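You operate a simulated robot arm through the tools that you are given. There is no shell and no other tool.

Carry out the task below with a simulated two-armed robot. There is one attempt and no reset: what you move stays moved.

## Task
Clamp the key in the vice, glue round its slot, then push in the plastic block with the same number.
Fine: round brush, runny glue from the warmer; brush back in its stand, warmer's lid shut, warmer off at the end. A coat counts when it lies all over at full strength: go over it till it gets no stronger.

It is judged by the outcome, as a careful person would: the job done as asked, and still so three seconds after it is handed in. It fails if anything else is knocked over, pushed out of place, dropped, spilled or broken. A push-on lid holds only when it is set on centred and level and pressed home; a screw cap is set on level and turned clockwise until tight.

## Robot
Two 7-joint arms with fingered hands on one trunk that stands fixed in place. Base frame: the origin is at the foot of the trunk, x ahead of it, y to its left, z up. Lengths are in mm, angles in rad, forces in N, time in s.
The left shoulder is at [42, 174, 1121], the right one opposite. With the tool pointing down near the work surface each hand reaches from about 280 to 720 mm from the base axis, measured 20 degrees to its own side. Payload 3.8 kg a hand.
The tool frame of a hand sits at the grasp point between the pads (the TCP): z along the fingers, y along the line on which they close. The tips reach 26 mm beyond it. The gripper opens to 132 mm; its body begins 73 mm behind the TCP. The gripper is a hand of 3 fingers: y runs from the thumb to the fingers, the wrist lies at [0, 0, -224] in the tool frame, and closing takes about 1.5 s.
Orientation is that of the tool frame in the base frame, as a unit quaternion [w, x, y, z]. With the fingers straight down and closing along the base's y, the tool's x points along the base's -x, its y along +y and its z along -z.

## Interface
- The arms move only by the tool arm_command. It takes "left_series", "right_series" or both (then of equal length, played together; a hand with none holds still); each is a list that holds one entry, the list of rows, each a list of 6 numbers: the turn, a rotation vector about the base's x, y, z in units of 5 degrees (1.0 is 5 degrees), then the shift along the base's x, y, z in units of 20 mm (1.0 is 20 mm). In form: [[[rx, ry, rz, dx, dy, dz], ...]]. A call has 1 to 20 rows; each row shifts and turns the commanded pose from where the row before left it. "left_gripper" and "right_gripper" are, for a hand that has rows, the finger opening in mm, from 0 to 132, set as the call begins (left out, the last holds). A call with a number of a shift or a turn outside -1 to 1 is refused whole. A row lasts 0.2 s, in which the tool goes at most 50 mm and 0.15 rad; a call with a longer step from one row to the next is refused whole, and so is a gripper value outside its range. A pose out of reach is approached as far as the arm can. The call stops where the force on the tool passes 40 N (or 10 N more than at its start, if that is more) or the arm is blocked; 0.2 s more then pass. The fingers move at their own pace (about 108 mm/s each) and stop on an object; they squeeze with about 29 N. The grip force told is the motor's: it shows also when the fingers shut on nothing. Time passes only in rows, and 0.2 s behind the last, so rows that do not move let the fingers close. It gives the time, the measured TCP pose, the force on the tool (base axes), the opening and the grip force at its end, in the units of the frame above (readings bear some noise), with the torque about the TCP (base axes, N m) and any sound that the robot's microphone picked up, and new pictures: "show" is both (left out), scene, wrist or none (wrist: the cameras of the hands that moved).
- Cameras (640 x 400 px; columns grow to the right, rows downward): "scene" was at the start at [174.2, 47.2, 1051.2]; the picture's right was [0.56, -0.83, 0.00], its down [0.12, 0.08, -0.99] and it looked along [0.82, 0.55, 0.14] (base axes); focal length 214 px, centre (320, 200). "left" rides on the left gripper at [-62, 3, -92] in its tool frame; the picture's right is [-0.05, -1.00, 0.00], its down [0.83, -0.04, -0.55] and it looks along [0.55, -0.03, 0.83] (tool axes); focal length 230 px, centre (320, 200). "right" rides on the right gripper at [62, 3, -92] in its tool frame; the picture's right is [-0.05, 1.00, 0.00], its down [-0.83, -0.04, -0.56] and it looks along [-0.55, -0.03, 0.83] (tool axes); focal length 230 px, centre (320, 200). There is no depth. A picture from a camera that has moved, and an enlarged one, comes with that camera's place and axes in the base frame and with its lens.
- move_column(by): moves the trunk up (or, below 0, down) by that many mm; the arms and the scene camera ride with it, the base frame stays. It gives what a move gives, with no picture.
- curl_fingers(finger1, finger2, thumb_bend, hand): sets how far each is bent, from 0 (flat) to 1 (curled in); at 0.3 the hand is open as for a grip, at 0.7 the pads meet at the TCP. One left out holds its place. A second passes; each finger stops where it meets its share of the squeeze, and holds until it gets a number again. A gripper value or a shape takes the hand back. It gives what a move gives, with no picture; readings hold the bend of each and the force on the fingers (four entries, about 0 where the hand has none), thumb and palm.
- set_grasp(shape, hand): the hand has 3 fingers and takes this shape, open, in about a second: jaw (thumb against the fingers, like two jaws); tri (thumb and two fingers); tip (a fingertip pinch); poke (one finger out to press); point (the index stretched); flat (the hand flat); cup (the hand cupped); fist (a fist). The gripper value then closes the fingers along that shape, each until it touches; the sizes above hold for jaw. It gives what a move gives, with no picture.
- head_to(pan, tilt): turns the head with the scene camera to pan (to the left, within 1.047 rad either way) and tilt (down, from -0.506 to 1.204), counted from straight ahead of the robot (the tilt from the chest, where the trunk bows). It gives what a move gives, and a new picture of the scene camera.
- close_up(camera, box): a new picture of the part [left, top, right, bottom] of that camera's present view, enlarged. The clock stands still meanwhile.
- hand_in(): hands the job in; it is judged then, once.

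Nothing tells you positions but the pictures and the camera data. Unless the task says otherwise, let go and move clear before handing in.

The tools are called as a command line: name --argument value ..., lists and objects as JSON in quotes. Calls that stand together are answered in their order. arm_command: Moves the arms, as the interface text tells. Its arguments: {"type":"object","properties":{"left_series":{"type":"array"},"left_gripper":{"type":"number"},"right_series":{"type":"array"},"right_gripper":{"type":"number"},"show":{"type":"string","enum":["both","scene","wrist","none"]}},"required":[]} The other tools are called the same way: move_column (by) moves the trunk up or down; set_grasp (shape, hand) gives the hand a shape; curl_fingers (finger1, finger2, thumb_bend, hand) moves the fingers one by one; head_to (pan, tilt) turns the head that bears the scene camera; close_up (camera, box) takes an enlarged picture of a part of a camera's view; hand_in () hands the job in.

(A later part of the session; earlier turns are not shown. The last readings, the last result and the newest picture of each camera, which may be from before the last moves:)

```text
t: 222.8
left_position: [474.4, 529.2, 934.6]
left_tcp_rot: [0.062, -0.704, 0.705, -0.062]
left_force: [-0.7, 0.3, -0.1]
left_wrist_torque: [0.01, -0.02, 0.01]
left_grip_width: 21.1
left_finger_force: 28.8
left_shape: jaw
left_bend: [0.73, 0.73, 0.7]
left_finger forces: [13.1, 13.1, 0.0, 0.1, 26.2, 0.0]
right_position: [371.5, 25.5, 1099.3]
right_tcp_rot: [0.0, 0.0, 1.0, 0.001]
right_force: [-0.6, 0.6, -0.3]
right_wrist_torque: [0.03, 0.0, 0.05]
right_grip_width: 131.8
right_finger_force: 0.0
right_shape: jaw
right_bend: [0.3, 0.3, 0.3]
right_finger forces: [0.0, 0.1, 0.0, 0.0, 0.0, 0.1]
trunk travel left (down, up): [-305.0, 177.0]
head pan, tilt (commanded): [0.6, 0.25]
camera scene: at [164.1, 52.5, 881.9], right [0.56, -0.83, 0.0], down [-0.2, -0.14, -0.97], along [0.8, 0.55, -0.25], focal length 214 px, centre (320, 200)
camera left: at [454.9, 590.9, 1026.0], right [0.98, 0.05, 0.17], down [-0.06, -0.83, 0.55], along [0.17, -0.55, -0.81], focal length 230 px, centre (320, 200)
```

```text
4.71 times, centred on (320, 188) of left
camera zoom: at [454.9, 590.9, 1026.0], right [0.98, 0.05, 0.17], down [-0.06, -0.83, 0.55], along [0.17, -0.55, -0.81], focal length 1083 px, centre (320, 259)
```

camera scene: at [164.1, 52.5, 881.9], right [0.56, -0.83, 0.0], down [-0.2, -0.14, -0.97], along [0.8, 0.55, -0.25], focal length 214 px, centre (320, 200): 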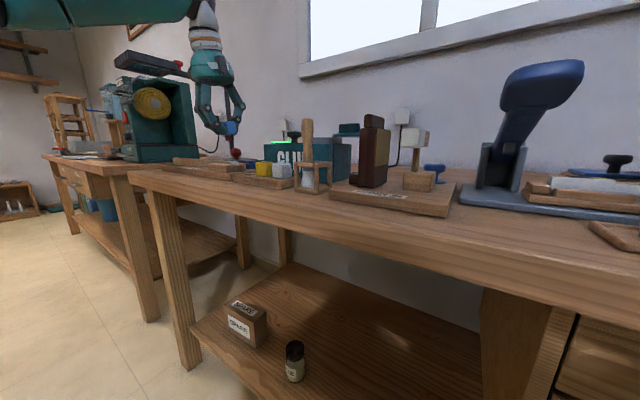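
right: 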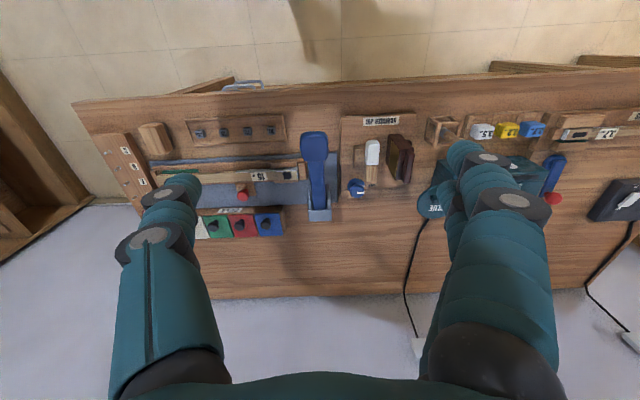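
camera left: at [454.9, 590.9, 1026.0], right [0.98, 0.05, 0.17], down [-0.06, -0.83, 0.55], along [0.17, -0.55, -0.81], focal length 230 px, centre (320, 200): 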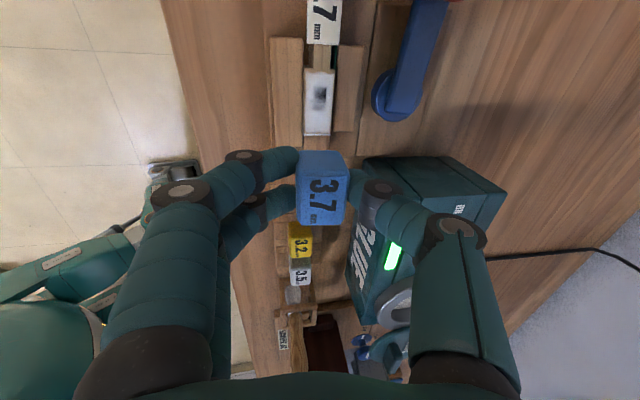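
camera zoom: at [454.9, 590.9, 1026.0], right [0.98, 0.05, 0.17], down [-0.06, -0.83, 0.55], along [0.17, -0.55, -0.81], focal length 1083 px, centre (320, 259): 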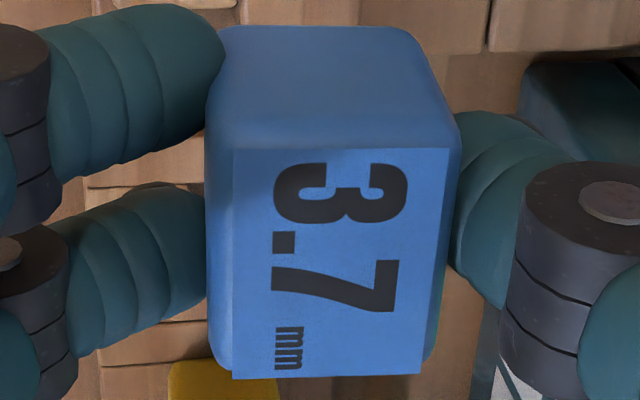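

The slot centre is at +13.6, +24.0 mm from the hand, and the block is held 1 mm off the hand's axis and tipped ~3.5°. I'll level it, shift by (+12.6, +24.3) and lower to just above the slot.

arm_command --left_series '[[[0, 0.7, 0, 0.2, 0.4, 0], [0, 0, 0, 0.2, 0.4, 0], [0, 0, 0, 0.228, 0.4125, 0], [0, 0, 0, 0, 0, -0.6], [0, 0, 0, 0, 0, -0.7], [0, 0, 0, 0, 0, -0.6], [0, 0, 0, 0, 0, 0]]]' --show "both"

close_up --camera "scene" --box '[190, 100, 280, 170]'

close_up --camera "left" --box '[260, 110, 380, 230]'

```text
t: 224.4
left_position: [486.1, 554.0, 898.0]
left_tcp_rot: [0.04, -0.705, 0.707, -0.04]
left_force: [-0.9, -0.7, -0.5]
left_wrist_torque: [0.0, -0.04, 0.05]
left_grip_width: 21.1
left_finger_force: 28.5
left_shape: jaw
left_bend: [0.73, 0.73, 0.7]
left_finger forces: [13.1, 13.1, 0.0, 0.1, 26.1, 0.0]
right_position: [370.5, 24.4, 1097.9]
right_tcp_rot: [0.0, 0.001, 1.0, 0.0]
right_force: [0.2, 0.4, 0.4]
right_wrist_torque: [0.01, -0.01, 0.0]
right_grip_width: 132.0
right_finger_force: 0.0
right_shape: jaw
right_bend: [0.3, 0.3, 0.3]
right_finger forces: [0.0, 0.0, 0.0, 0.1, 0.1, 0.0]
trunk travel left (down, up): [-305.0, 177.0]
head pan, tilt (commanded): [0.6, 0.25]
camera scene: at [164.0, 52.4, 881.9], right [0.56, -0.83, 0.0], down [-0.2, -0.14, -0.97], along [0.8, 0.55, -0.25], focal length 214 px, centre (320, 200)
camera left: at [473.4, 614.7, 990.0], right [0.99, 0.05, 0.11], down [-0.02, -0.83, 0.56], along [0.12, -0.55, -0.82], focal length 230 px, centre (320, 200)
```

scene: 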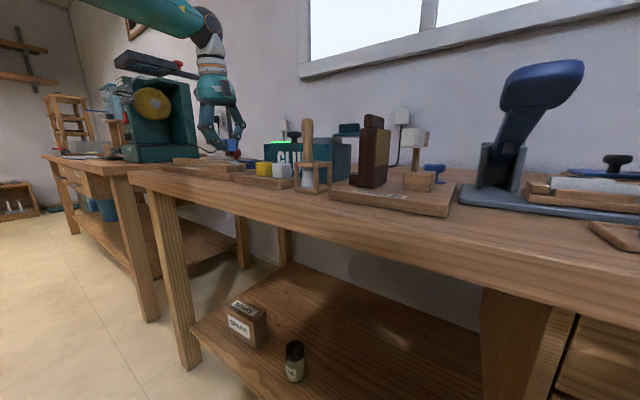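
left: 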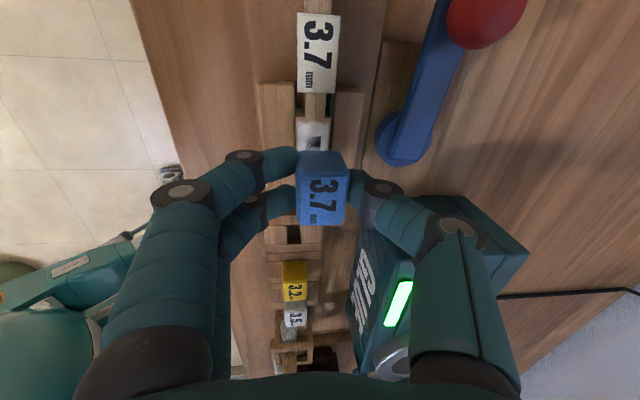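

```text
5.71 times, centred on (235, 135) of scene
camera zoom: at [164.0, 52.4, 881.9], right [0.56, -0.83, 0.0], down [-0.2, -0.14, -0.97], along [0.8, 0.55, -0.25], focal length 1226 px, centre (806, 571)
```

zoom: 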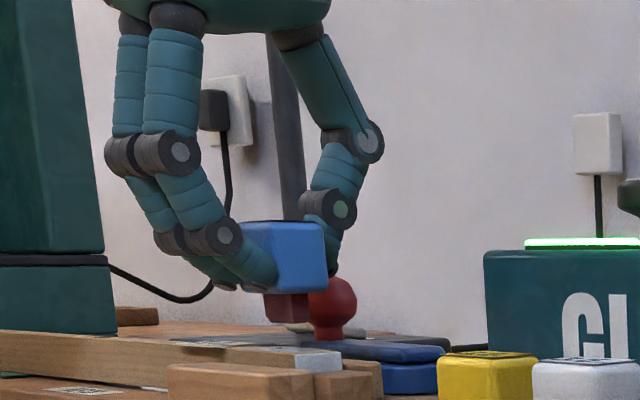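

```text
3.33 times, centred on (320, 170) of left
camera zoom: at [473.4, 614.7, 990.0], right [0.99, 0.05, 0.11], down [-0.02, -0.83, 0.56], along [0.12, -0.55, -0.82], focal length 767 px, centre (320, 300)
```

zoom: 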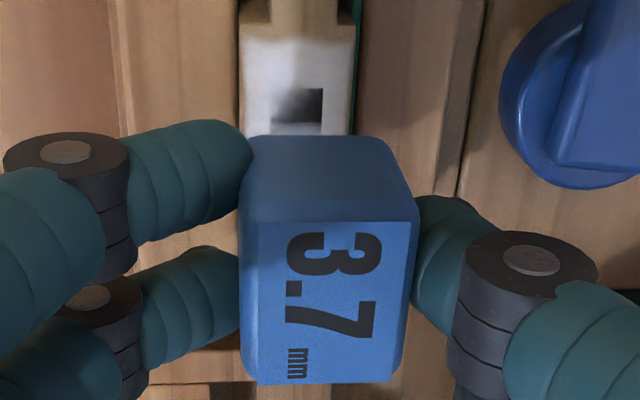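

The visible end of the slot lines up with the block to within a few tenths of a millimetre in x, and the block is level. I'll nudge +0.8 mm in y and lower gently, watching the force.

arm_command --left_series '[[[0, 0, 0, 0, 0.04, -0.25], [0, 0, 0, 0, 0, -0.25], [0, 0, 0, 0, 0, -0.15], [0, 0, 0, 0, 0, -0.1], [0, 0, 0, 0, 0, 0]]]' --show "none"

close_up --camera "scene" --box '[190, 100, 280, 170]'

close_up --camera "left" --box '[260, 110, 380, 230]'

```text
t: 225.6
left_position: [486.9, 554.0, 882.3]
left_tcp_rot: [0.04, -0.705, 0.707, -0.041]
left_force: [-0.2, -0.4, -0.4]
left_wrist_torque: [0.0, 0.01, 0.03]
left_grip_width: 20.7
left_finger_force: 29.0
left_shape: jaw
left_bend: [0.73, 0.73, 0.7]
left_finger forces: [13.1, 13.1, 0.1, 0.0, 26.2, 0.0]
right_position: [370.9, 24.8, 1100.1]
right_tcp_rot: [0.001, 0.0, 1.0, 0.0]
right_force: [0.0, -0.1, -0.2]
right_wrist_torque: [0.03, -0.03, 0.01]
right_grip_width: 131.7
right_finger_force: 0.1
right_shape: jaw
right_bend: [0.3, 0.3, 0.3]
right_finger forces: [0.0, 0.0, 0.0, 0.0, 0.1, 0.0]
trunk travel left (down, up): [-305.0, 177.0]
head pan, tilt (commanded): [0.6, 0.25]
```

```text
5.71 times, centred on (235, 135) of scene
camera zoom: at [164.1, 52.5, 881.9], right [0.56, -0.83, 0.0], down [-0.2, -0.14, -0.97], along [0.8, 0.55, -0.25], focal length 1226 px, centre (806, 571)
```

zoom: 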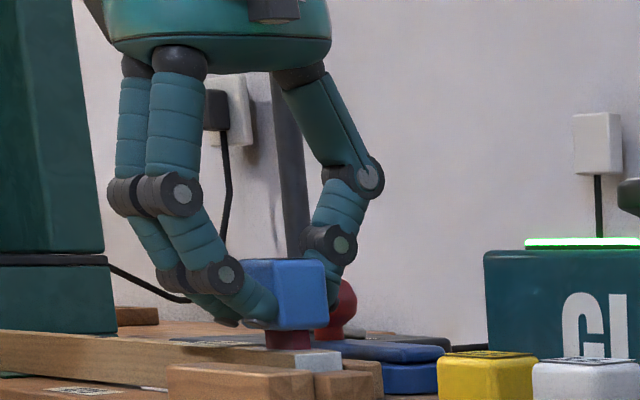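

```text
3.33 times, centred on (320, 170) of left
camera zoom: at [473.1, 616.0, 974.5], right [0.99, 0.05, 0.11], down [-0.02, -0.83, 0.56], along [0.12, -0.55, -0.82], focal length 767 px, centre (320, 300)
```

zoom: 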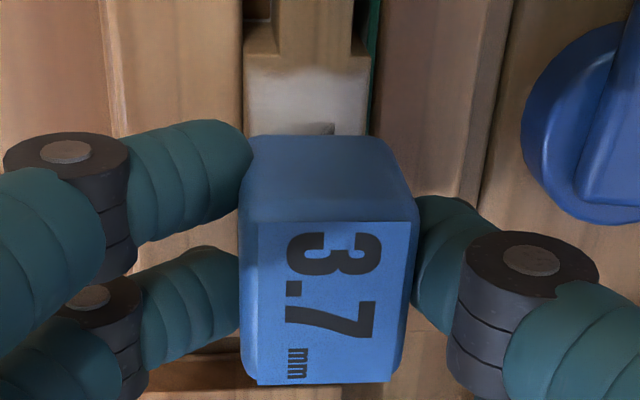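

No resistance and the tongue's end has disappeared below the key's surface, so it is entering the slot. I'll keep lowering in small steps.

arm_command --left_series '[[[0, 0, 0, 0, 0, -0.12], [0, 0, 0, 0, 0, -0.12], [0, 0, 0, 0, 0, -0.1], [0, 0, 0, 0, 0, 0]]]' --show "none"

close_up --camera "scene" --box '[190, 100, 280, 170]'

```text
t: 226.6
left_position: [487.7, 554.3, 875.4]
left_tcp_rot: [0.04, -0.705, 0.707, -0.04]
left_force: [0.5, 1.2, 3.7]
left_wrist_torque: [0.04, -0.03, -0.01]
left_grip_width: 20.9
left_finger_force: 28.7
left_shape: jaw
left_bend: [0.73, 0.73, 0.71]
left_finger forces: [13.4, 13.4, 0.0, 0.1, 26.9, 0.0]
right_position: [370.4, 26.4, 1100.0]
right_tcp_rot: [0.0, 0.0, 1.0, -0.001]
right_force: [-0.3, -0.7, 0.5]
right_wrist_torque: [0.02, 0.02, 0.0]
right_grip_width: 132.1
right_finger_force: 0.1
right_shape: jaw
right_bend: [0.3, 0.3, 0.3]
right_finger forces: [0.0, 0.0, 0.0, 0.0, 0.1, 0.0]
trunk travel left (down, up): [-305.0, 177.0]
head pan, tilt (commanded): [0.6, 0.25]
```

```text
5.71 times, centred on (235, 135) of scene
camera zoom: at [163.9, 52.4, 881.9], right [0.56, -0.83, 0.0], down [-0.2, -0.14, -0.97], along [0.8, 0.55, -0.25], focal length 1226 px, centre (806, 571)
```

zoom: 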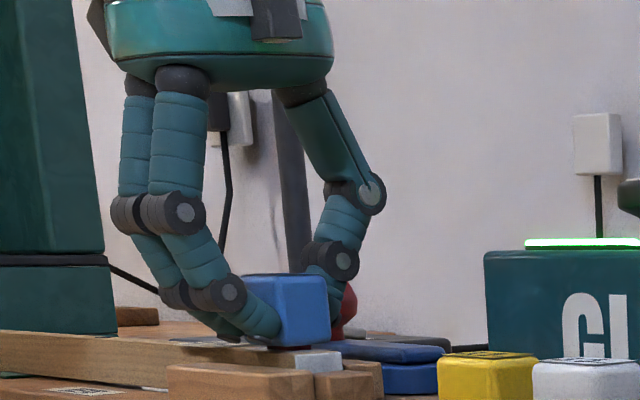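

The tongue is almost fully in (3.7 N resistance). I'll press 2 mm more with the grip, then release and finish by pushing from the top.

arm_command --left_series '[[[0, 0, 0, 0, 0, -0.06], [0, 0, 0, 0, 0, -0.06], [0, 0, 0, 0, 0, 0]]]' --show "none"

close_up --camera "scene" --box '[210, 130, 260, 170]'

close_up --camera "left" --box '[260, 110, 380, 230]'

```text
t: 227.4
left_position: [487.0, 554.2, 871.6]
left_tcp_rot: [0.04, -0.706, 0.706, -0.04]
left_force: [0.8, 0.5, 3.3]
left_wrist_torque: [0.03, -0.05, 0.0]
left_grip_width: 21.4
left_finger_force: 29.2
left_shape: jaw
left_bend: [0.73, 0.73, 0.71]
left_finger forces: [13.3, 13.4, 0.0, 0.0, 26.9, 0.0]
right_position: [372.2, 24.8, 1098.2]
right_tcp_rot: [0.0, 0.0, 1.0, 0.0]
right_force: [0.2, 0.1, -0.1]
right_wrist_torque: [-0.02, -0.04, -0.01]
right_grip_width: 131.9
right_finger_force: 0.1
right_shape: jaw
right_bend: [0.3, 0.3, 0.3]
right_finger forces: [0.0, 0.1, 0.0, 0.0, 0.0, 0.1]
trunk travel left (down, up): [-305.0, 177.0]
head pan, tilt (commanded): [0.6, 0.25]
```

```text
10.00 times, centred on (235, 150) of scene
camera zoom: at [163.9, 52.4, 881.9], right [0.56, -0.83, 0.0], down [-0.2, -0.14, -0.97], along [0.8, 0.55, -0.25], focal length 2145 px, centre (1170, 700)
```

zoom: 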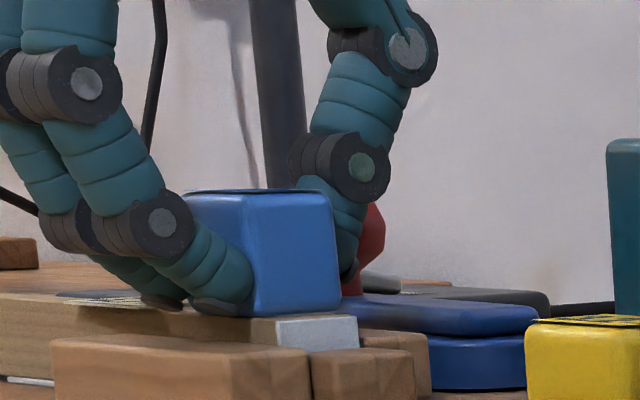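

```text
3.33 times, centred on (320, 170) of left
camera zoom: at [473.0, 615.5, 965.1], right [0.99, 0.05, 0.11], down [-0.02, -0.83, 0.56], along [0.12, -0.55, -0.82], focal length 767 px, centre (320, 300)
```

zoom: 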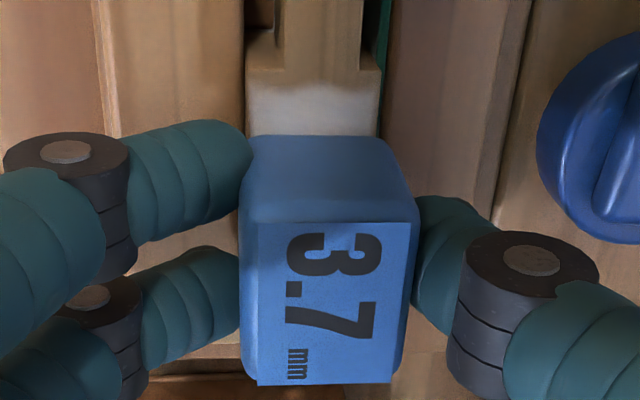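

The block looks nearly flush. I'll press a further step to feel whether it's home.

arm_command --left_series '[[[0, 0, 0, 0, 0, -0.06], [0, 0, 0, 0, 0, -0.05]]]' --show "none"

close_up --camera "scene" --box '[210, 130, 260, 170]'

```text
t: 228.0
left_position: [486.1, 555.0, 871.4]
left_tcp_rot: [0.041, -0.705, 0.707, -0.04]
left_force: [1.0, -0.4, 10.8]
left_wrist_torque: [-0.03, -0.02, -0.05]
left_grip_width: 21.5
left_finger_force: 29.8
left_shape: jaw
left_bend: [0.73, 0.73, 0.71]
left_finger forces: [14.0, 14.2, 0.0, 0.1, 29.2, 0.0]
right_position: [370.2, 24.5, 1099.3]
right_tcp_rot: [0.0, 0.0, 1.0, 0.001]
right_force: [0.7, 0.8, -0.1]
right_wrist_torque: [-0.01, -0.01, 0.02]
right_grip_width: 132.0
right_finger_force: 0.0
right_shape: jaw
right_bend: [0.3, 0.3, 0.3]
right_finger forces: [0.0, 0.0, 0.1, 0.0, 0.1, 0.1]
trunk travel left (down, up): [-305.0, 177.0]
head pan, tilt (commanded): [0.6, 0.25]
```

```text
10.00 times, centred on (235, 150) of scene
camera zoom: at [163.7, 51.9, 882.0], right [0.56, -0.83, 0.0], down [-0.2, -0.14, -0.97], along [0.8, 0.55, -0.25], focal length 2145 px, centre (1170, 700)
```

zoom: 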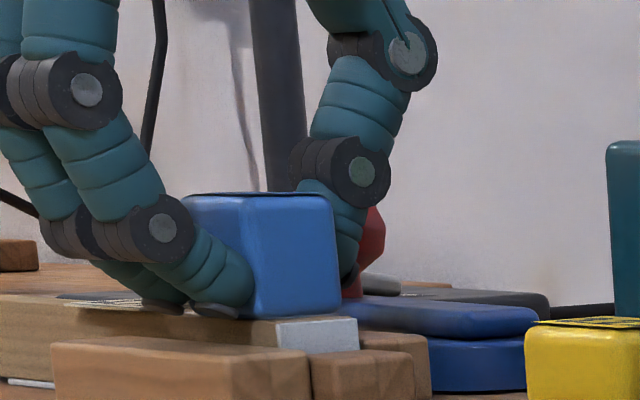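

It is seated (force rising to 11 N). I'll open the fingers and rise, then press the top with closed fingers to make sure.

arm_command --left_series '[[[0, 0, 0, 0, 0, 0.03], [0, 0, 0, 0, 0, 0], [0, 0, 0, 0, 0, 0], [0, 0, 0, 0, 0, 0], [0, 0, 0, 0, 0, 0.4], [0, 0, 0, 0, 0, 0.7], [0, 0, 0, 0, 0, 0.9], [0, 0, 0, 0, 0, 0.9]]]' --left_gripper 46 --show "wrist"

close_up --camera "left" --box '[260, 80, 380, 200]'

close_up --camera "scene" --box '[190, 110, 280, 180]'

```text
t: 229.8
left_position: [486.3, 554.5, 929.0]
left_tcp_rot: [0.039, -0.705, 0.707, -0.039]
left_force: [0.2, -0.5, -0.3]
left_wrist_torque: [-0.05, -0.02, -0.02]
left_grip_width: 45.8
left_finger_force: 0.0
left_shape: jaw
left_bend: [0.74, 0.74, 0.7]
left_finger forces: [0.0, 0.0, 0.0, 0.0, 0.1, 0.1]
right_position: [369.7, 24.6, 1099.5]
right_tcp_rot: [-0.001, 0.0, 1.0, 0.001]
right_force: [0.5, -0.1, 0.7]
right_wrist_torque: [-0.01, 0.0, -0.02]
right_grip_width: 131.8
right_finger_force: 0.0
right_shape: jaw
right_bend: [0.3, 0.3, 0.3]
right_finger forces: [0.1, 0.0, 0.1, 0.0, 0.1, 0.0]
trunk travel left (down, up): [-305.0, 177.0]
head pan, tilt (commanded): [0.6, 0.25]
camera left: at [473.5, 615.8, 1021.5], right [0.99, 0.05, 0.11], down [-0.02, -0.83, 0.56], along [0.12, -0.55, -0.82], focal length 230 px, centre (320, 200)
```

left: 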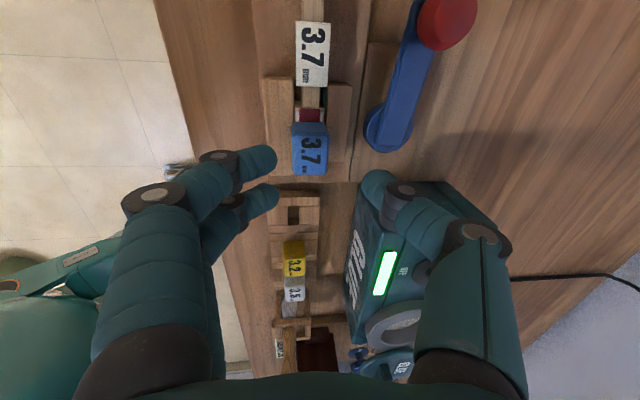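

```text
3.33 times, centred on (320, 140) of left
camera zoom: at [473.5, 615.8, 1021.5], right [0.99, 0.05, 0.11], down [-0.02, -0.83, 0.56], along [0.12, -0.55, -0.82], focal length 767 px, centre (320, 400)
```

zoom: 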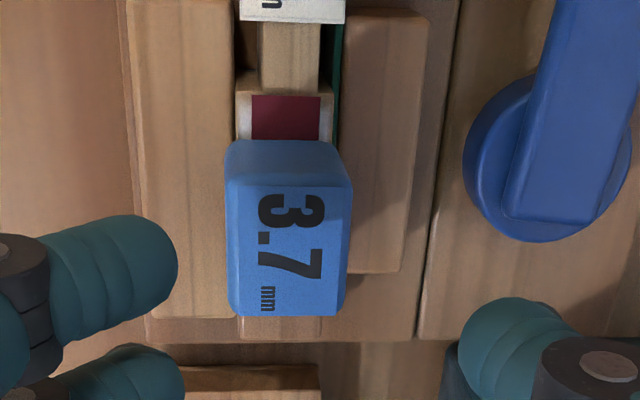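

```text
5.71 times, centred on (235, 145) of scene
camera zoom: at [164.0, 52.3, 881.9], right [0.56, -0.83, 0.0], down [-0.2, -0.14, -0.97], along [0.8, 0.55, -0.25], focal length 1226 px, centre (806, 514)
```

zoom: 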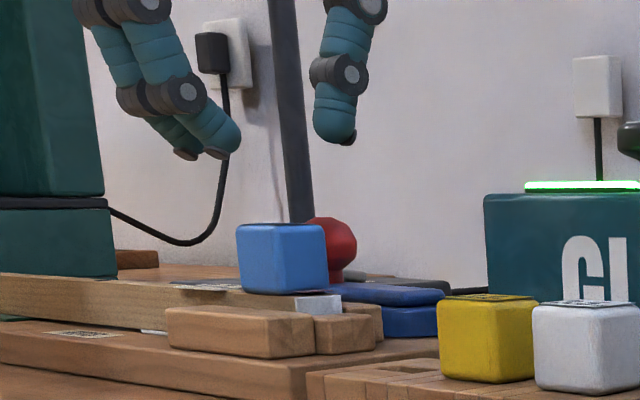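

The block stands seated in the slot (a dark-red felt edge now shows beside it). I'll close the fingers and press down on its top to make sure it's home.

arm_command --left_series '[[[0, 0, 0, 0, 0, 0], [0, 0, 0, 0, 0, 0], [0, 0, 0, 0, 0, 0], [0, 0, 0, 0, 0, 0], [0, 0, 0, 0, 0, 0], [0, 0, 0, 0, 0, -0.5], [0, 0, 0, 0, 0, -0.5]]]' --left_gripper 0 --show "wrist"

close_up --camera "scene" --box '[190, 110, 280, 180]'

```text
t: 231.4
left_position: [485.8, 555.1, 909.2]
left_tcp_rot: [0.04, -0.706, 0.706, -0.041]
left_force: [0.0, 0.2, -0.1]
left_wrist_torque: [0.01, -0.01, 0.04]
left_grip_width: 0.0
left_finger_force: 29.0
left_shape: jaw
left_bend: [0.66, 0.66, 0.67]
left_finger forces: [0.0, 0.1, 0.1, 0.0, 0.0, 0.0]
right_position: [371.5, 24.6, 1100.1]
right_tcp_rot: [0.0, 0.0, 1.0, 0.0]
right_force: [0.4, 0.2, 0.3]
right_wrist_torque: [-0.03, -0.04, 0.01]
right_grip_width: 131.8
right_finger_force: 0.0
right_shape: jaw
right_bend: [0.3, 0.3, 0.3]
right_finger forces: [0.0, 0.1, 0.0, 0.0, 0.0, 0.0]
trunk travel left (down, up): [-305.0, 177.0]
head pan, tilt (commanded): [0.6, 0.25]
camera left: at [473.1, 616.5, 1001.8], right [0.99, 0.05, 0.11], down [-0.02, -0.83, 0.56], along [0.12, -0.55, -0.82], focal length 230 px, centre (320, 200)
```

left: 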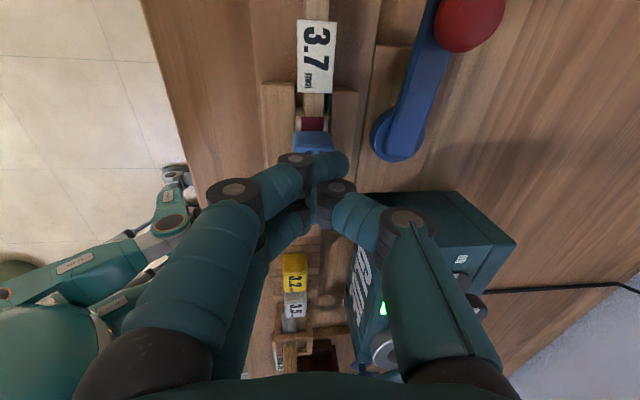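

```text
5.71 times, centred on (235, 145) of scene
camera zoom: at [164.1, 52.5, 881.9], right [0.56, -0.83, 0.0], down [-0.2, -0.14, -0.97], along [0.8, 0.55, -0.25], focal length 1226 px, centre (806, 514)
```

zoom: 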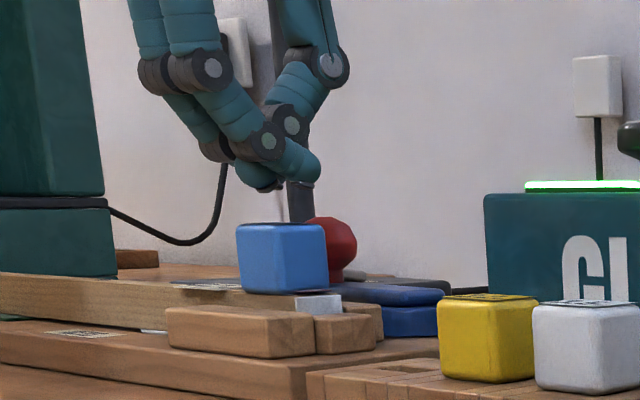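

arm_command --left_series '[[[0, 0, 0, 0, 0, -0.35], [0, 0, 0, 0, 0, -0.25], [0, 0, 0, 0, 0, -0.15], [0, 0, 0, 0, 0, -0.1]]]' --show "none"

close_up --camera "scene" --box '[190, 110, 280, 180]'

```text
t: 232.4
left_position: [488.0, 554.0, 894.7]
left_tcp_rot: [0.043, -0.705, 0.706, -0.041]
left_force: [2.0, 4.0, 16.9]
left_wrist_torque: [0.06, 0.05, -0.02]
left_grip_width: 0.0
left_finger_force: 29.0
left_shape: jaw
left_bend: [0.66, 0.66, 0.74]
left_finger forces: [0.0, 0.0, 0.0, 0.0, 0.0, 0.1]
right_position: [369.5, 25.2, 1099.7]
right_tcp_rot: [0.001, 0.0, 1.0, 0.001]
right_force: [-1.1, -0.3, -0.4]
right_wrist_torque: [-0.01, 0.03, 0.0]
right_grip_width: 132.0
right_finger_force: 0.0
right_shape: jaw
right_bend: [0.3, 0.3, 0.3]
right_finger forces: [0.1, 0.0, 0.1, 0.0, 0.0, 0.0]
trunk travel left (down, up): [-305.0, 177.0]
head pan, tilt (commanded): [0.6, 0.25]
```

```text
5.71 times, centred on (235, 145) of scene
camera zoom: at [163.5, 51.8, 882.2], right [0.56, -0.83, 0.0], down [-0.2, -0.14, -0.97], along [0.8, 0.55, -0.25], focal length 1226 px, centre (806, 514)
```

zoom: 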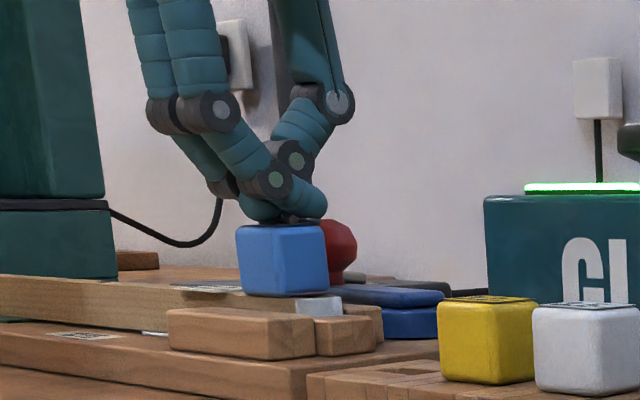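

Pressed with 17 N; it doesn't give further. I'll rise and look at the result.

arm_command --left_series '[[[0, 0, 0, 0, 0, 0.5], [0, 0, 0, 0, 0, 0.9], [0, 0, 0, 0, 0, 0.9], [0, 0, 0, -0.3, 0, 0.9], [0, 0, 0, -0.5, -0.5, 0.5], [0, 0, 0, -0.5, -0.5, 0]]]' --left_gripper 60 --show "wrist"

close_up --camera "left" --box '[280, 60, 400, 160]'

close_up --camera "scene" --box '[190, 130, 270, 180]'

```text
t: 233.8
left_position: [460.7, 534.6, 966.8]
left_tcp_rot: [0.04, -0.705, 0.707, -0.041]
left_force: [-0.4, 1.0, -1.1]
left_wrist_torque: [-0.02, -0.03, 0.01]
left_grip_width: 59.8
left_finger_force: 0.1
left_shape: jaw
left_bend: [0.73, 0.73, 0.7]
left_finger forces: [0.1, 0.0, 0.1, 0.0, 0.0, 0.1]
right_position: [369.5, 24.4, 1098.1]
right_tcp_rot: [0.0, 0.0, 1.0, 0.0]
right_force: [0.9, 0.1, -0.2]
right_wrist_torque: [0.02, 0.02, 0.02]
right_grip_width: 132.1
right_finger_force: 0.0
right_shape: jaw
right_bend: [0.3, 0.3, 0.3]
right_finger forces: [0.0, 0.1, 0.1, 0.1, 0.0, 0.0]
trunk travel left (down, up): [-305.0, 177.0]
head pan, tilt (commanded): [0.6, 0.25]
camera left: at [445.9, 596.0, 1059.8], right [0.99, 0.05, 0.11], down [-0.02, -0.83, 0.56], along [0.12, -0.55, -0.82], focal length 230 px, centre (320, 200)
```

left: 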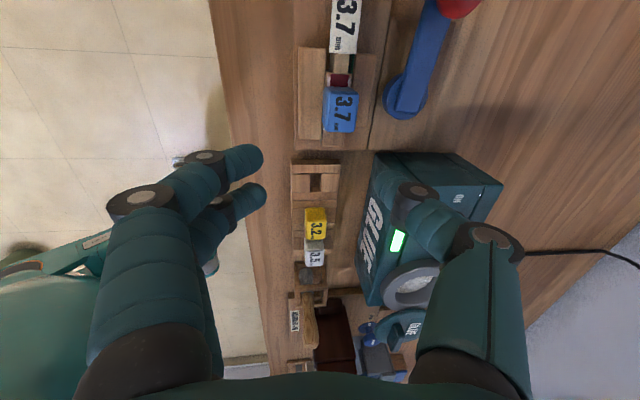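

```text
4.00 times, centred on (340, 110) of left
camera zoom: at [445.9, 596.0, 1059.8], right [0.99, 0.05, 0.11], down [-0.02, -0.83, 0.56], along [0.12, -0.55, -0.82], focal length 920 px, centre (240, 560)
```

zoom: 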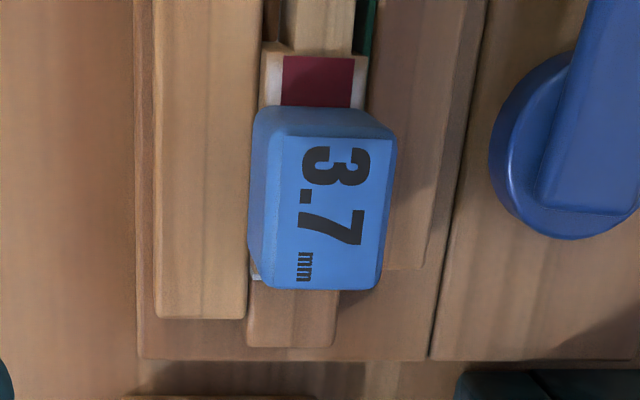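

```text
8.00 times, centred on (230, 155) of scene
camera zoom: at [163.9, 52.3, 881.9], right [0.56, -0.83, 0.0], down [-0.2, -0.14, -0.97], along [0.8, 0.55, -0.25], focal length 1716 px, centre (1040, 560)
```

zoom: 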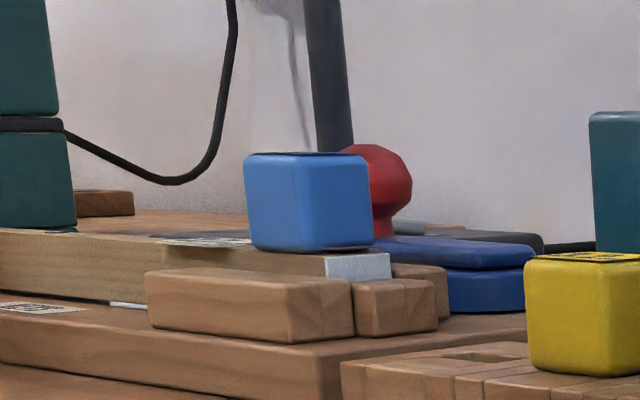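

The blue 3.7 block is seated in the slot. Next is the warmer's lid; I'll move the hand over there to see how it is mounted.

arm_command --left_series '[[[0, 0.65, 0, 0.5, -0.9, 0.5], [0, 0.65, 0, 0.5, -0.9, 0.5], [0, 0, 0, 0.5, -0.9, 0.3], [0, 0, 0, 0.5, -0.95, 0], [0, 0, 0, 0.5, -0.95, 0], [0, 0, 0, 0.5, -0.95, 0], [0, 0, 0, 0.5, -0.95, 0], [0, 0, 0, 0.4, -0.95, 0], [0, 0, 0, 0.4, -0.95, 0], [0, 0, 0, 0.4, -0.95, 0]]]' --show "both"

close_up --camera "left" --box '[240, 60, 440, 200]'

close_up --camera "scene" --box '[280, 100, 400, 190]'

```text
t: 236.0
left_position: [554.2, 348.1, 990.1]
left_tcp_rot: [-0.001, -0.706, 0.708, 0.0]
left_force: [0.6, 0.1, 0.4]
left_wrist_torque: [-0.01, -0.02, -0.03]
left_grip_width: 59.4
left_finger_force: 0.1
left_shape: jaw
left_bend: [0.73, 0.73, 0.7]
left_finger forces: [0.0, 0.0, 0.1, 0.1, 0.1, 0.0]
right_position: [371.6, 24.3, 1099.6]
right_tcp_rot: [0.0, -0.001, 1.0, 0.0]
right_force: [-0.5, 0.6, 0.1]
right_wrist_torque: [0.01, -0.01, 0.02]
right_grip_width: 132.0
right_finger_force: 0.0
right_shape: jaw
right_bend: [0.3, 0.3, 0.3]
right_finger forces: [0.0, 0.1, 0.0, 0.1, 0.1, 0.0]
trunk travel left (down, up): [-305.0, 177.0]
head pan, tilt (commanded): [0.6, 0.25]
camera scene: at [164.2, 52.4, 881.8], right [0.56, -0.83, 0.0], down [-0.2, -0.14, -0.97], along [0.8, 0.55, -0.25], focal length 214 px, centre (320, 200)
camera left: at [550.8, 409.6, 1084.6], right [1.0, 0.05, 0.0], down [0.04, -0.83, 0.56], along [0.03, -0.55, -0.83], focal length 230 px, centre (320, 200)
```

scene: 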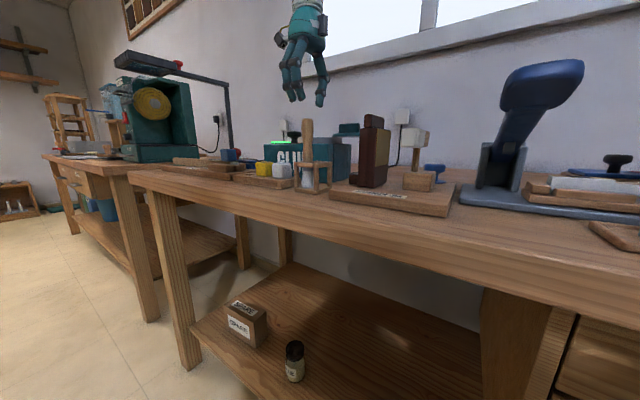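
left: 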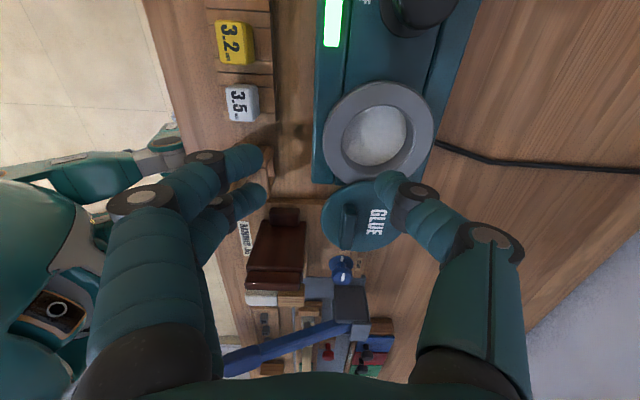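

```text
2.86 times, centred on (340, 130) of left
camera zoom: at [550.8, 409.6, 1084.6], right [1.0, 0.05, 0.0], down [0.04, -0.83, 0.56], along [0.03, -0.55, -0.83], focal length 657 px, centre (263, 400)
```

zoom: 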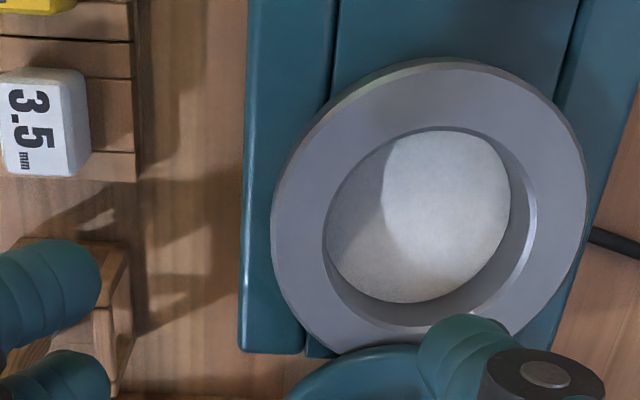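

```text
4.44 times, centred on (340, 145) of scene
camera zoom: at [164.2, 52.4, 881.8], right [0.56, -0.83, 0.0], down [-0.2, -0.14, -0.97], along [0.8, 0.55, -0.25], focal length 953 px, centre (231, 444)
```

zoom: 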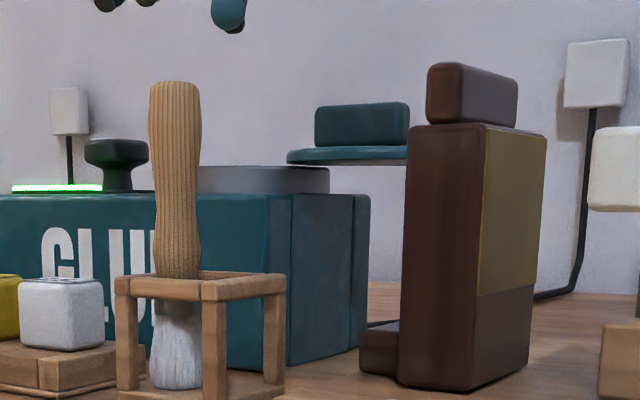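

The lid is a flat disc at ring height (z ≈ 900–908) with an upright bar on it, evidently swinging about a pin between lid and pot near (600, 310). I'll push the bar with closed fingertips along the arc on my side. First I'll place the fingertips behind the bar.

arm_command --left_series '[[[0, 0, 0, 0, -0.9, 0], [0, 0, 0, 0, -0.9, 0], [0, 0, 0, 0, -0.9, 0], [0, 0, 0, 0, -0.9, 0], [0, 0, 0, 0.4, -0.4, -0.2], [0, 0, 0, 0.8, 0, -0.3], [0, 0, 0, 0.9, 0, -0.4], [0, 0, 0, 0.9, 0, -0.3], [0, 0, 0, 0.4, 0, 0]]]' --left_gripper 0 --show "both"

close_up --camera "left" --box '[200, 80, 440, 230]'

close_up --camera "scene" --box '[280, 80, 420, 180]'

```text
t: 238.0
left_position: [562.4, 268.0, 986.7]
left_tcp_rot: [0.0, -0.707, 0.707, 0.0]
left_force: [-0.3, 0.2, -0.8]
left_wrist_torque: [0.02, 0.0, 0.0]
left_grip_width: 0.0
left_finger_force: 29.0
left_shape: jaw
left_bend: [0.66, 0.66, 0.67]
left_finger forces: [0.0, 0.0, 0.0, 0.0, 0.0, 0.0]
left hand out of reach, approached as far as the arm can: row 6, 7, 8, 9
right_position: [371.6, 24.8, 1099.5]
right_tcp_rot: [0.0, 0.001, 1.0, -0.001]
right_force: [0.9, 0.9, 0.0]
right_wrist_torque: [0.0, 0.05, -0.02]
right_grip_width: 131.9
right_finger_force: 0.0
right_shape: jaw
right_bend: [0.3, 0.3, 0.3]
right_finger forces: [0.0, 0.1, 0.0, 0.2, 0.0, 0.0]
trunk travel left (down, up): [-305.0, 177.0]
head pan, tilt (commanded): [0.6, 0.25]
camera scene: at [164.1, 52.5, 881.8], right [0.56, -0.83, 0.0], down [-0.2, -0.14, -0.97], along [0.8, 0.55, -0.25], focal length 214 px, centre (320, 200)
camera left: at [558.8, 330.4, 1080.4], right [1.0, 0.05, 0.0], down [0.04, -0.83, 0.56], along [0.03, -0.56, -0.83], focal length 230 px, centre (320, 200)
```

scene: 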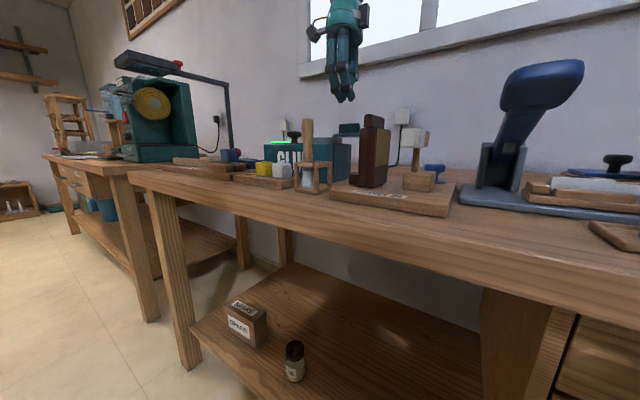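
left: 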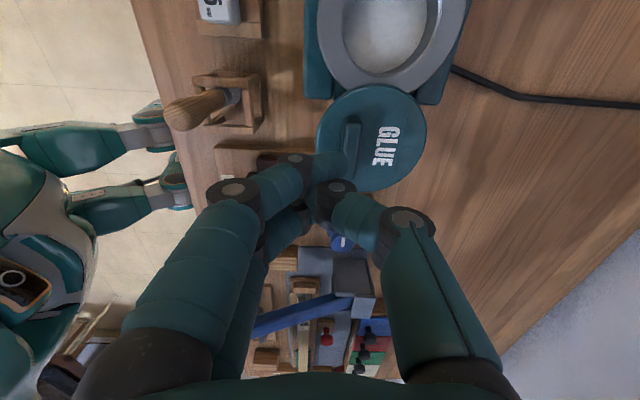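

```text
2.67 times, centred on (320, 155) of left
camera zoom: at [558.8, 330.4, 1080.4], right [1.0, 0.05, 0.0], down [0.04, -0.83, 0.56], along [0.03, -0.56, -0.83], focal length 614 px, centre (320, 320)
```

zoom: 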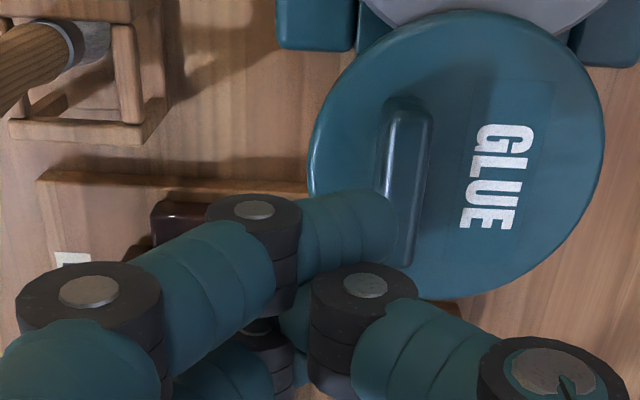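

```text
4.00 times, centred on (350, 130) of scene
camera zoom: at [164.1, 52.5, 881.8], right [0.56, -0.83, 0.0], down [-0.2, -0.14, -0.97], along [0.8, 0.55, -0.25], focal length 858 px, centre (200, 480)
```

zoom: 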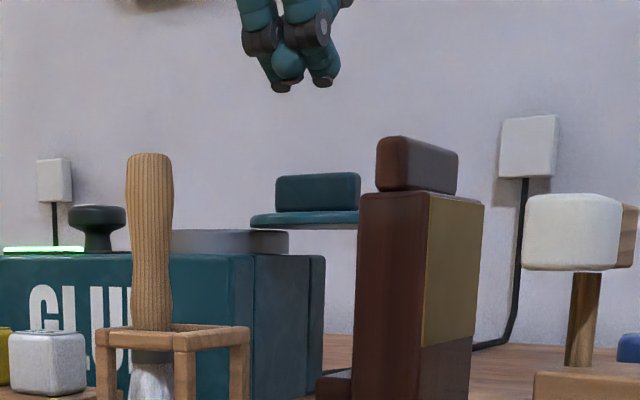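

Reaching further needs some lean again, so I'll tilt the hand 20° outward, pass over the bar and come down just behind it (on its far side).

arm_command --left_series '[[[0, -1, 0, 0, 0, 0], [0, -1, 0, 0, 0, 0], [0, -1, 0, 0, 0, 0], [0, -1, 0, 0, 0, 0], [0, 0, 0, 0.72, 0.04, -0.28], [0, 0, 0, 0.72, 0.04, -0.28], [0, 0, 0, 0.75, 0.04, -0.25], [0, 0, 0, 0, 0, 0]]]' --show "wrist"

close_up --camera "left" --box '[200, 80, 440, 230]'

close_up --camera "scene" --box '[280, 80, 420, 180]'

```text
t: 239.8
left_position: [604.9, 272.2, 971.6]
left_tcp_rot: [0.123, -0.696, 0.697, -0.123]
left_force: [0.3, 0.5, 0.4]
left_wrist_torque: [0.02, 0.02, 0.01]
left_grip_width: 0.0
left_finger_force: 28.9
left_shape: jaw
left_bend: [0.66, 0.66, 0.67]
left_finger forces: [0.0, 0.0, 0.0, 0.0, 0.0, 0.1]
right_position: [370.7, 25.0, 1099.5]
right_tcp_rot: [0.0, 0.0, 1.0, 0.0]
right_force: [0.8, -0.4, -0.3]
right_wrist_torque: [-0.03, 0.03, -0.03]
right_grip_width: 132.0
right_finger_force: 0.0
right_shape: jaw
right_bend: [0.3, 0.3, 0.3]
right_finger forces: [0.1, 0.1, 0.0, 0.1, 0.1, 0.1]
trunk travel left (down, up): [-305.0, 177.0]
head pan, tilt (commanded): [0.6, 0.25]
camera left: at [570.5, 333.9, 1058.7], right [0.94, 0.05, 0.34], down [-0.15, -0.83, 0.54], along [0.31, -0.55, -0.77], focal length 230 px, centre (320, 200)
```

left: 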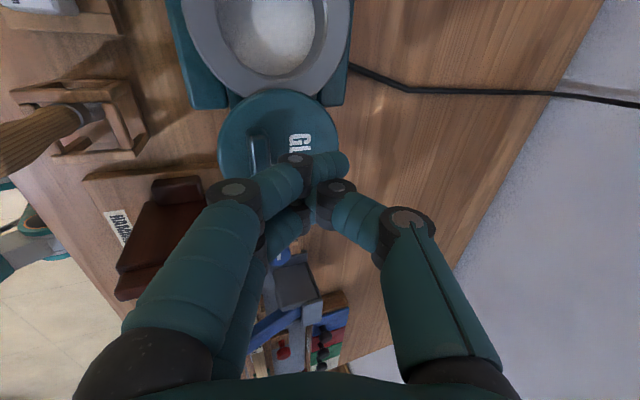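

```text
2.67 times, centred on (320, 155) of left
camera zoom: at [570.5, 333.9, 1058.7], right [0.94, 0.05, 0.34], down [-0.15, -0.83, 0.54], along [0.31, -0.55, -0.77], focal length 614 px, centre (320, 320)
```

zoom: 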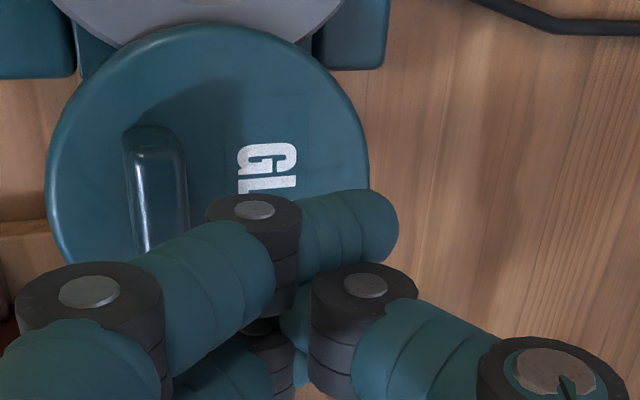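

```text
4.00 times, centred on (350, 130) of scene
camera zoom: at [163.9, 52.6, 881.9], right [0.56, -0.83, 0.0], down [-0.2, -0.14, -0.97], along [0.8, 0.55, -0.25], focal length 858 px, centre (200, 480)
```

zoom: 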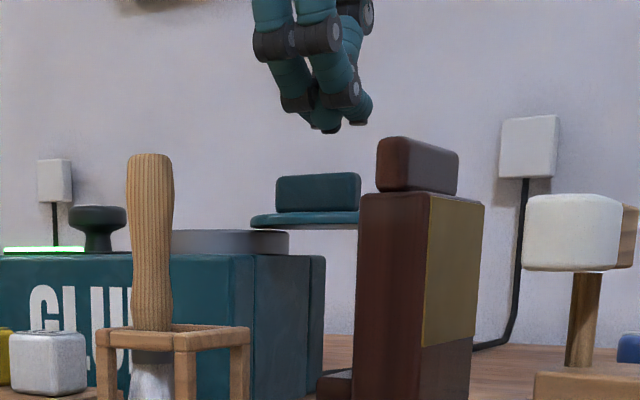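

The fingertips are on the far side of the bar. Lowering to bar height.

arm_command --left_series '[[[0, 0, 0, 0.05, 0, -0.5], [0, 0, 0, 0, 0, -0.5], [0, 0, 0, 0, 0, -0.4], [0, 0, 0, 0, 0, -0.2], [0, 0, 0, 0, 0, 0]]]' --show "none"

close_up --camera "left" --box '[200, 80, 440, 230]'

close_up --camera "scene" --box '[280, 80, 420, 180]'

```text
t: 241.0
left_position: [607.1, 272.7, 938.6]
left_tcp_rot: [0.122, -0.696, 0.697, -0.122]
left_force: [0.5, 0.9, 0.3]
left_wrist_torque: [-0.02, -0.01, -0.02]
left_grip_width: 0.0
left_finger_force: 29.1
left_shape: jaw
left_bend: [0.66, 0.66, 0.67]
left_finger forces: [0.0, 0.0, 0.1, 0.0, 0.1, 0.0]
right_position: [370.7, 24.2, 1099.7]
right_tcp_rot: [0.0, 0.0, 1.0, 0.0]
right_force: [-0.3, 0.3, 0.3]
right_wrist_torque: [-0.02, -0.04, 0.0]
right_grip_width: 131.7
right_finger_force: 0.0
right_shape: jaw
right_bend: [0.3, 0.3, 0.3]
right_finger forces: [0.0, 0.0, 0.0, 0.0, 0.0, 0.1]
trunk travel left (down, up): [-305.0, 177.0]
head pan, tilt (commanded): [0.6, 0.25]
```

```text
2.67 times, centred on (320, 155) of left
camera zoom: at [572.1, 334.0, 1026.3], right [0.94, 0.05, 0.34], down [-0.15, -0.83, 0.54], along [0.31, -0.55, -0.77], focal length 614 px, centre (320, 320)
```

zoom: 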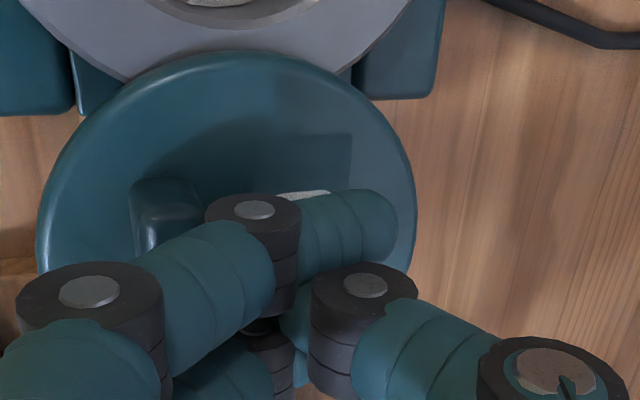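

```text
4.00 times, centred on (350, 130) of scene
camera zoom: at [164.0, 52.5, 881.9], right [0.56, -0.83, 0.0], down [-0.2, -0.14, -0.97], along [0.8, 0.55, -0.25], focal length 858 px, centre (200, 480)
```

zoom: 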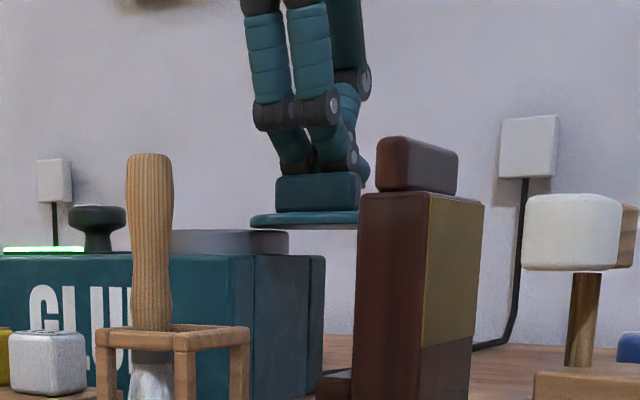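

The fingertips sit behind the bar. I'll push it along the arc toward me, first part.

arm_command --left_series '[[[0, 0, 0, -0.33, -0.18, 0], [0, 0, 0, -0.26, -0.045, 0], [0, 0, 0, -0.265, -0.01, 0], [0, 0, 0, -0.26, 0.02, 0], [0, 0, 0, -0.255, 0.055, 0], [0, 0, 0, -0.25, 0.08, 0], [0, 0, 0, -0.235, 0.115, 0], [0, 0, 0, -0.225, 0.14, 0]]]' --show "wrist"

close_up --camera "left" --box '[200, 60, 440, 210]'

close_up --camera "scene" --box '[280, 80, 420, 180]'

```text
t: 242.1
left_position: [587.5, 266.6, 945.5]
left_tcp_rot: [0.129, -0.694, 0.696, -0.134]
left_force: [5.9, 1.4, 13.0]
left_wrist_torque: [0.01, -0.23, 0.0]
left_grip_width: 0.0
left_finger_force: 29.1
left_shape: jaw
left_bend: [0.65, 0.65, 0.68]
left_finger forces: [0.1, 0.1, 0.0, 0.0, 36.3, 0.1]
right_position: [371.6, 24.9, 1099.2]
right_tcp_rot: [0.0, 0.001, 1.0, 0.0]
right_force: [0.0, 0.0, 0.0]
right_wrist_torque: [-0.02, 0.0, -0.03]
right_grip_width: 131.7
right_finger_force: 0.0
right_shape: jaw
right_bend: [0.3, 0.3, 0.3]
right_finger forces: [0.0, 0.1, 0.1, 0.0, 0.1, 0.0]
trunk travel left (down, up): [-305.0, 177.0]
head pan, tilt (commanded): [0.6, 0.25]
stopped in row 5 (left hand): the force on the tool passed its limit at 42 N (the readings are from after the stop); the commanded pose is now the measured one
camera left: at [551.0, 330.0, 1031.4], right [0.93, 0.05, 0.37], down [-0.17, -0.83, 0.54], along [0.33, -0.56, -0.76], focal length 230 px, centre (320, 200)
```

left: 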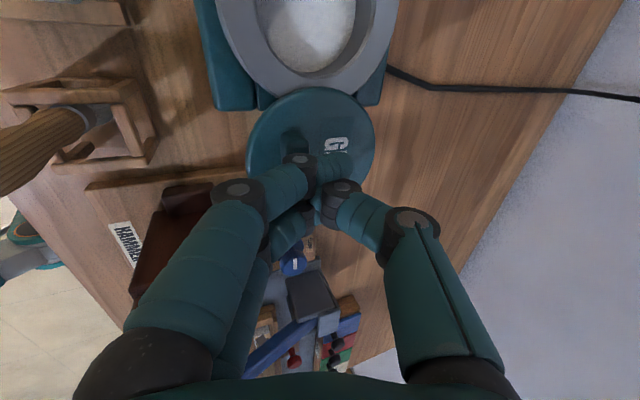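

```text
2.67 times, centred on (320, 135) of left
camera zoom: at [551.0, 330.0, 1031.4], right [0.93, 0.05, 0.37], down [-0.17, -0.83, 0.54], along [0.33, -0.56, -0.76], focal length 614 px, centre (320, 373)
```

zoom: 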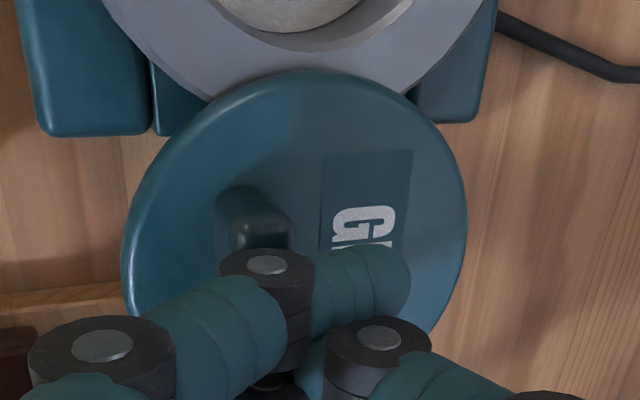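

```text
4.00 times, centred on (350, 130) of scene
camera zoom: at [164.7, 52.6, 881.8], right [0.56, -0.83, 0.0], down [-0.2, -0.14, -0.97], along [0.8, 0.55, -0.25], focal length 858 px, centre (200, 480)
```

zoom: 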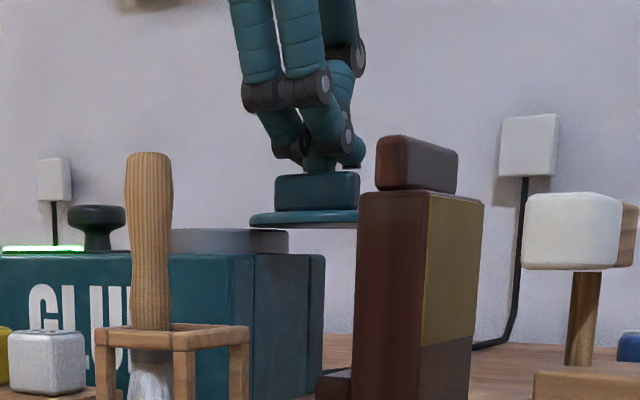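

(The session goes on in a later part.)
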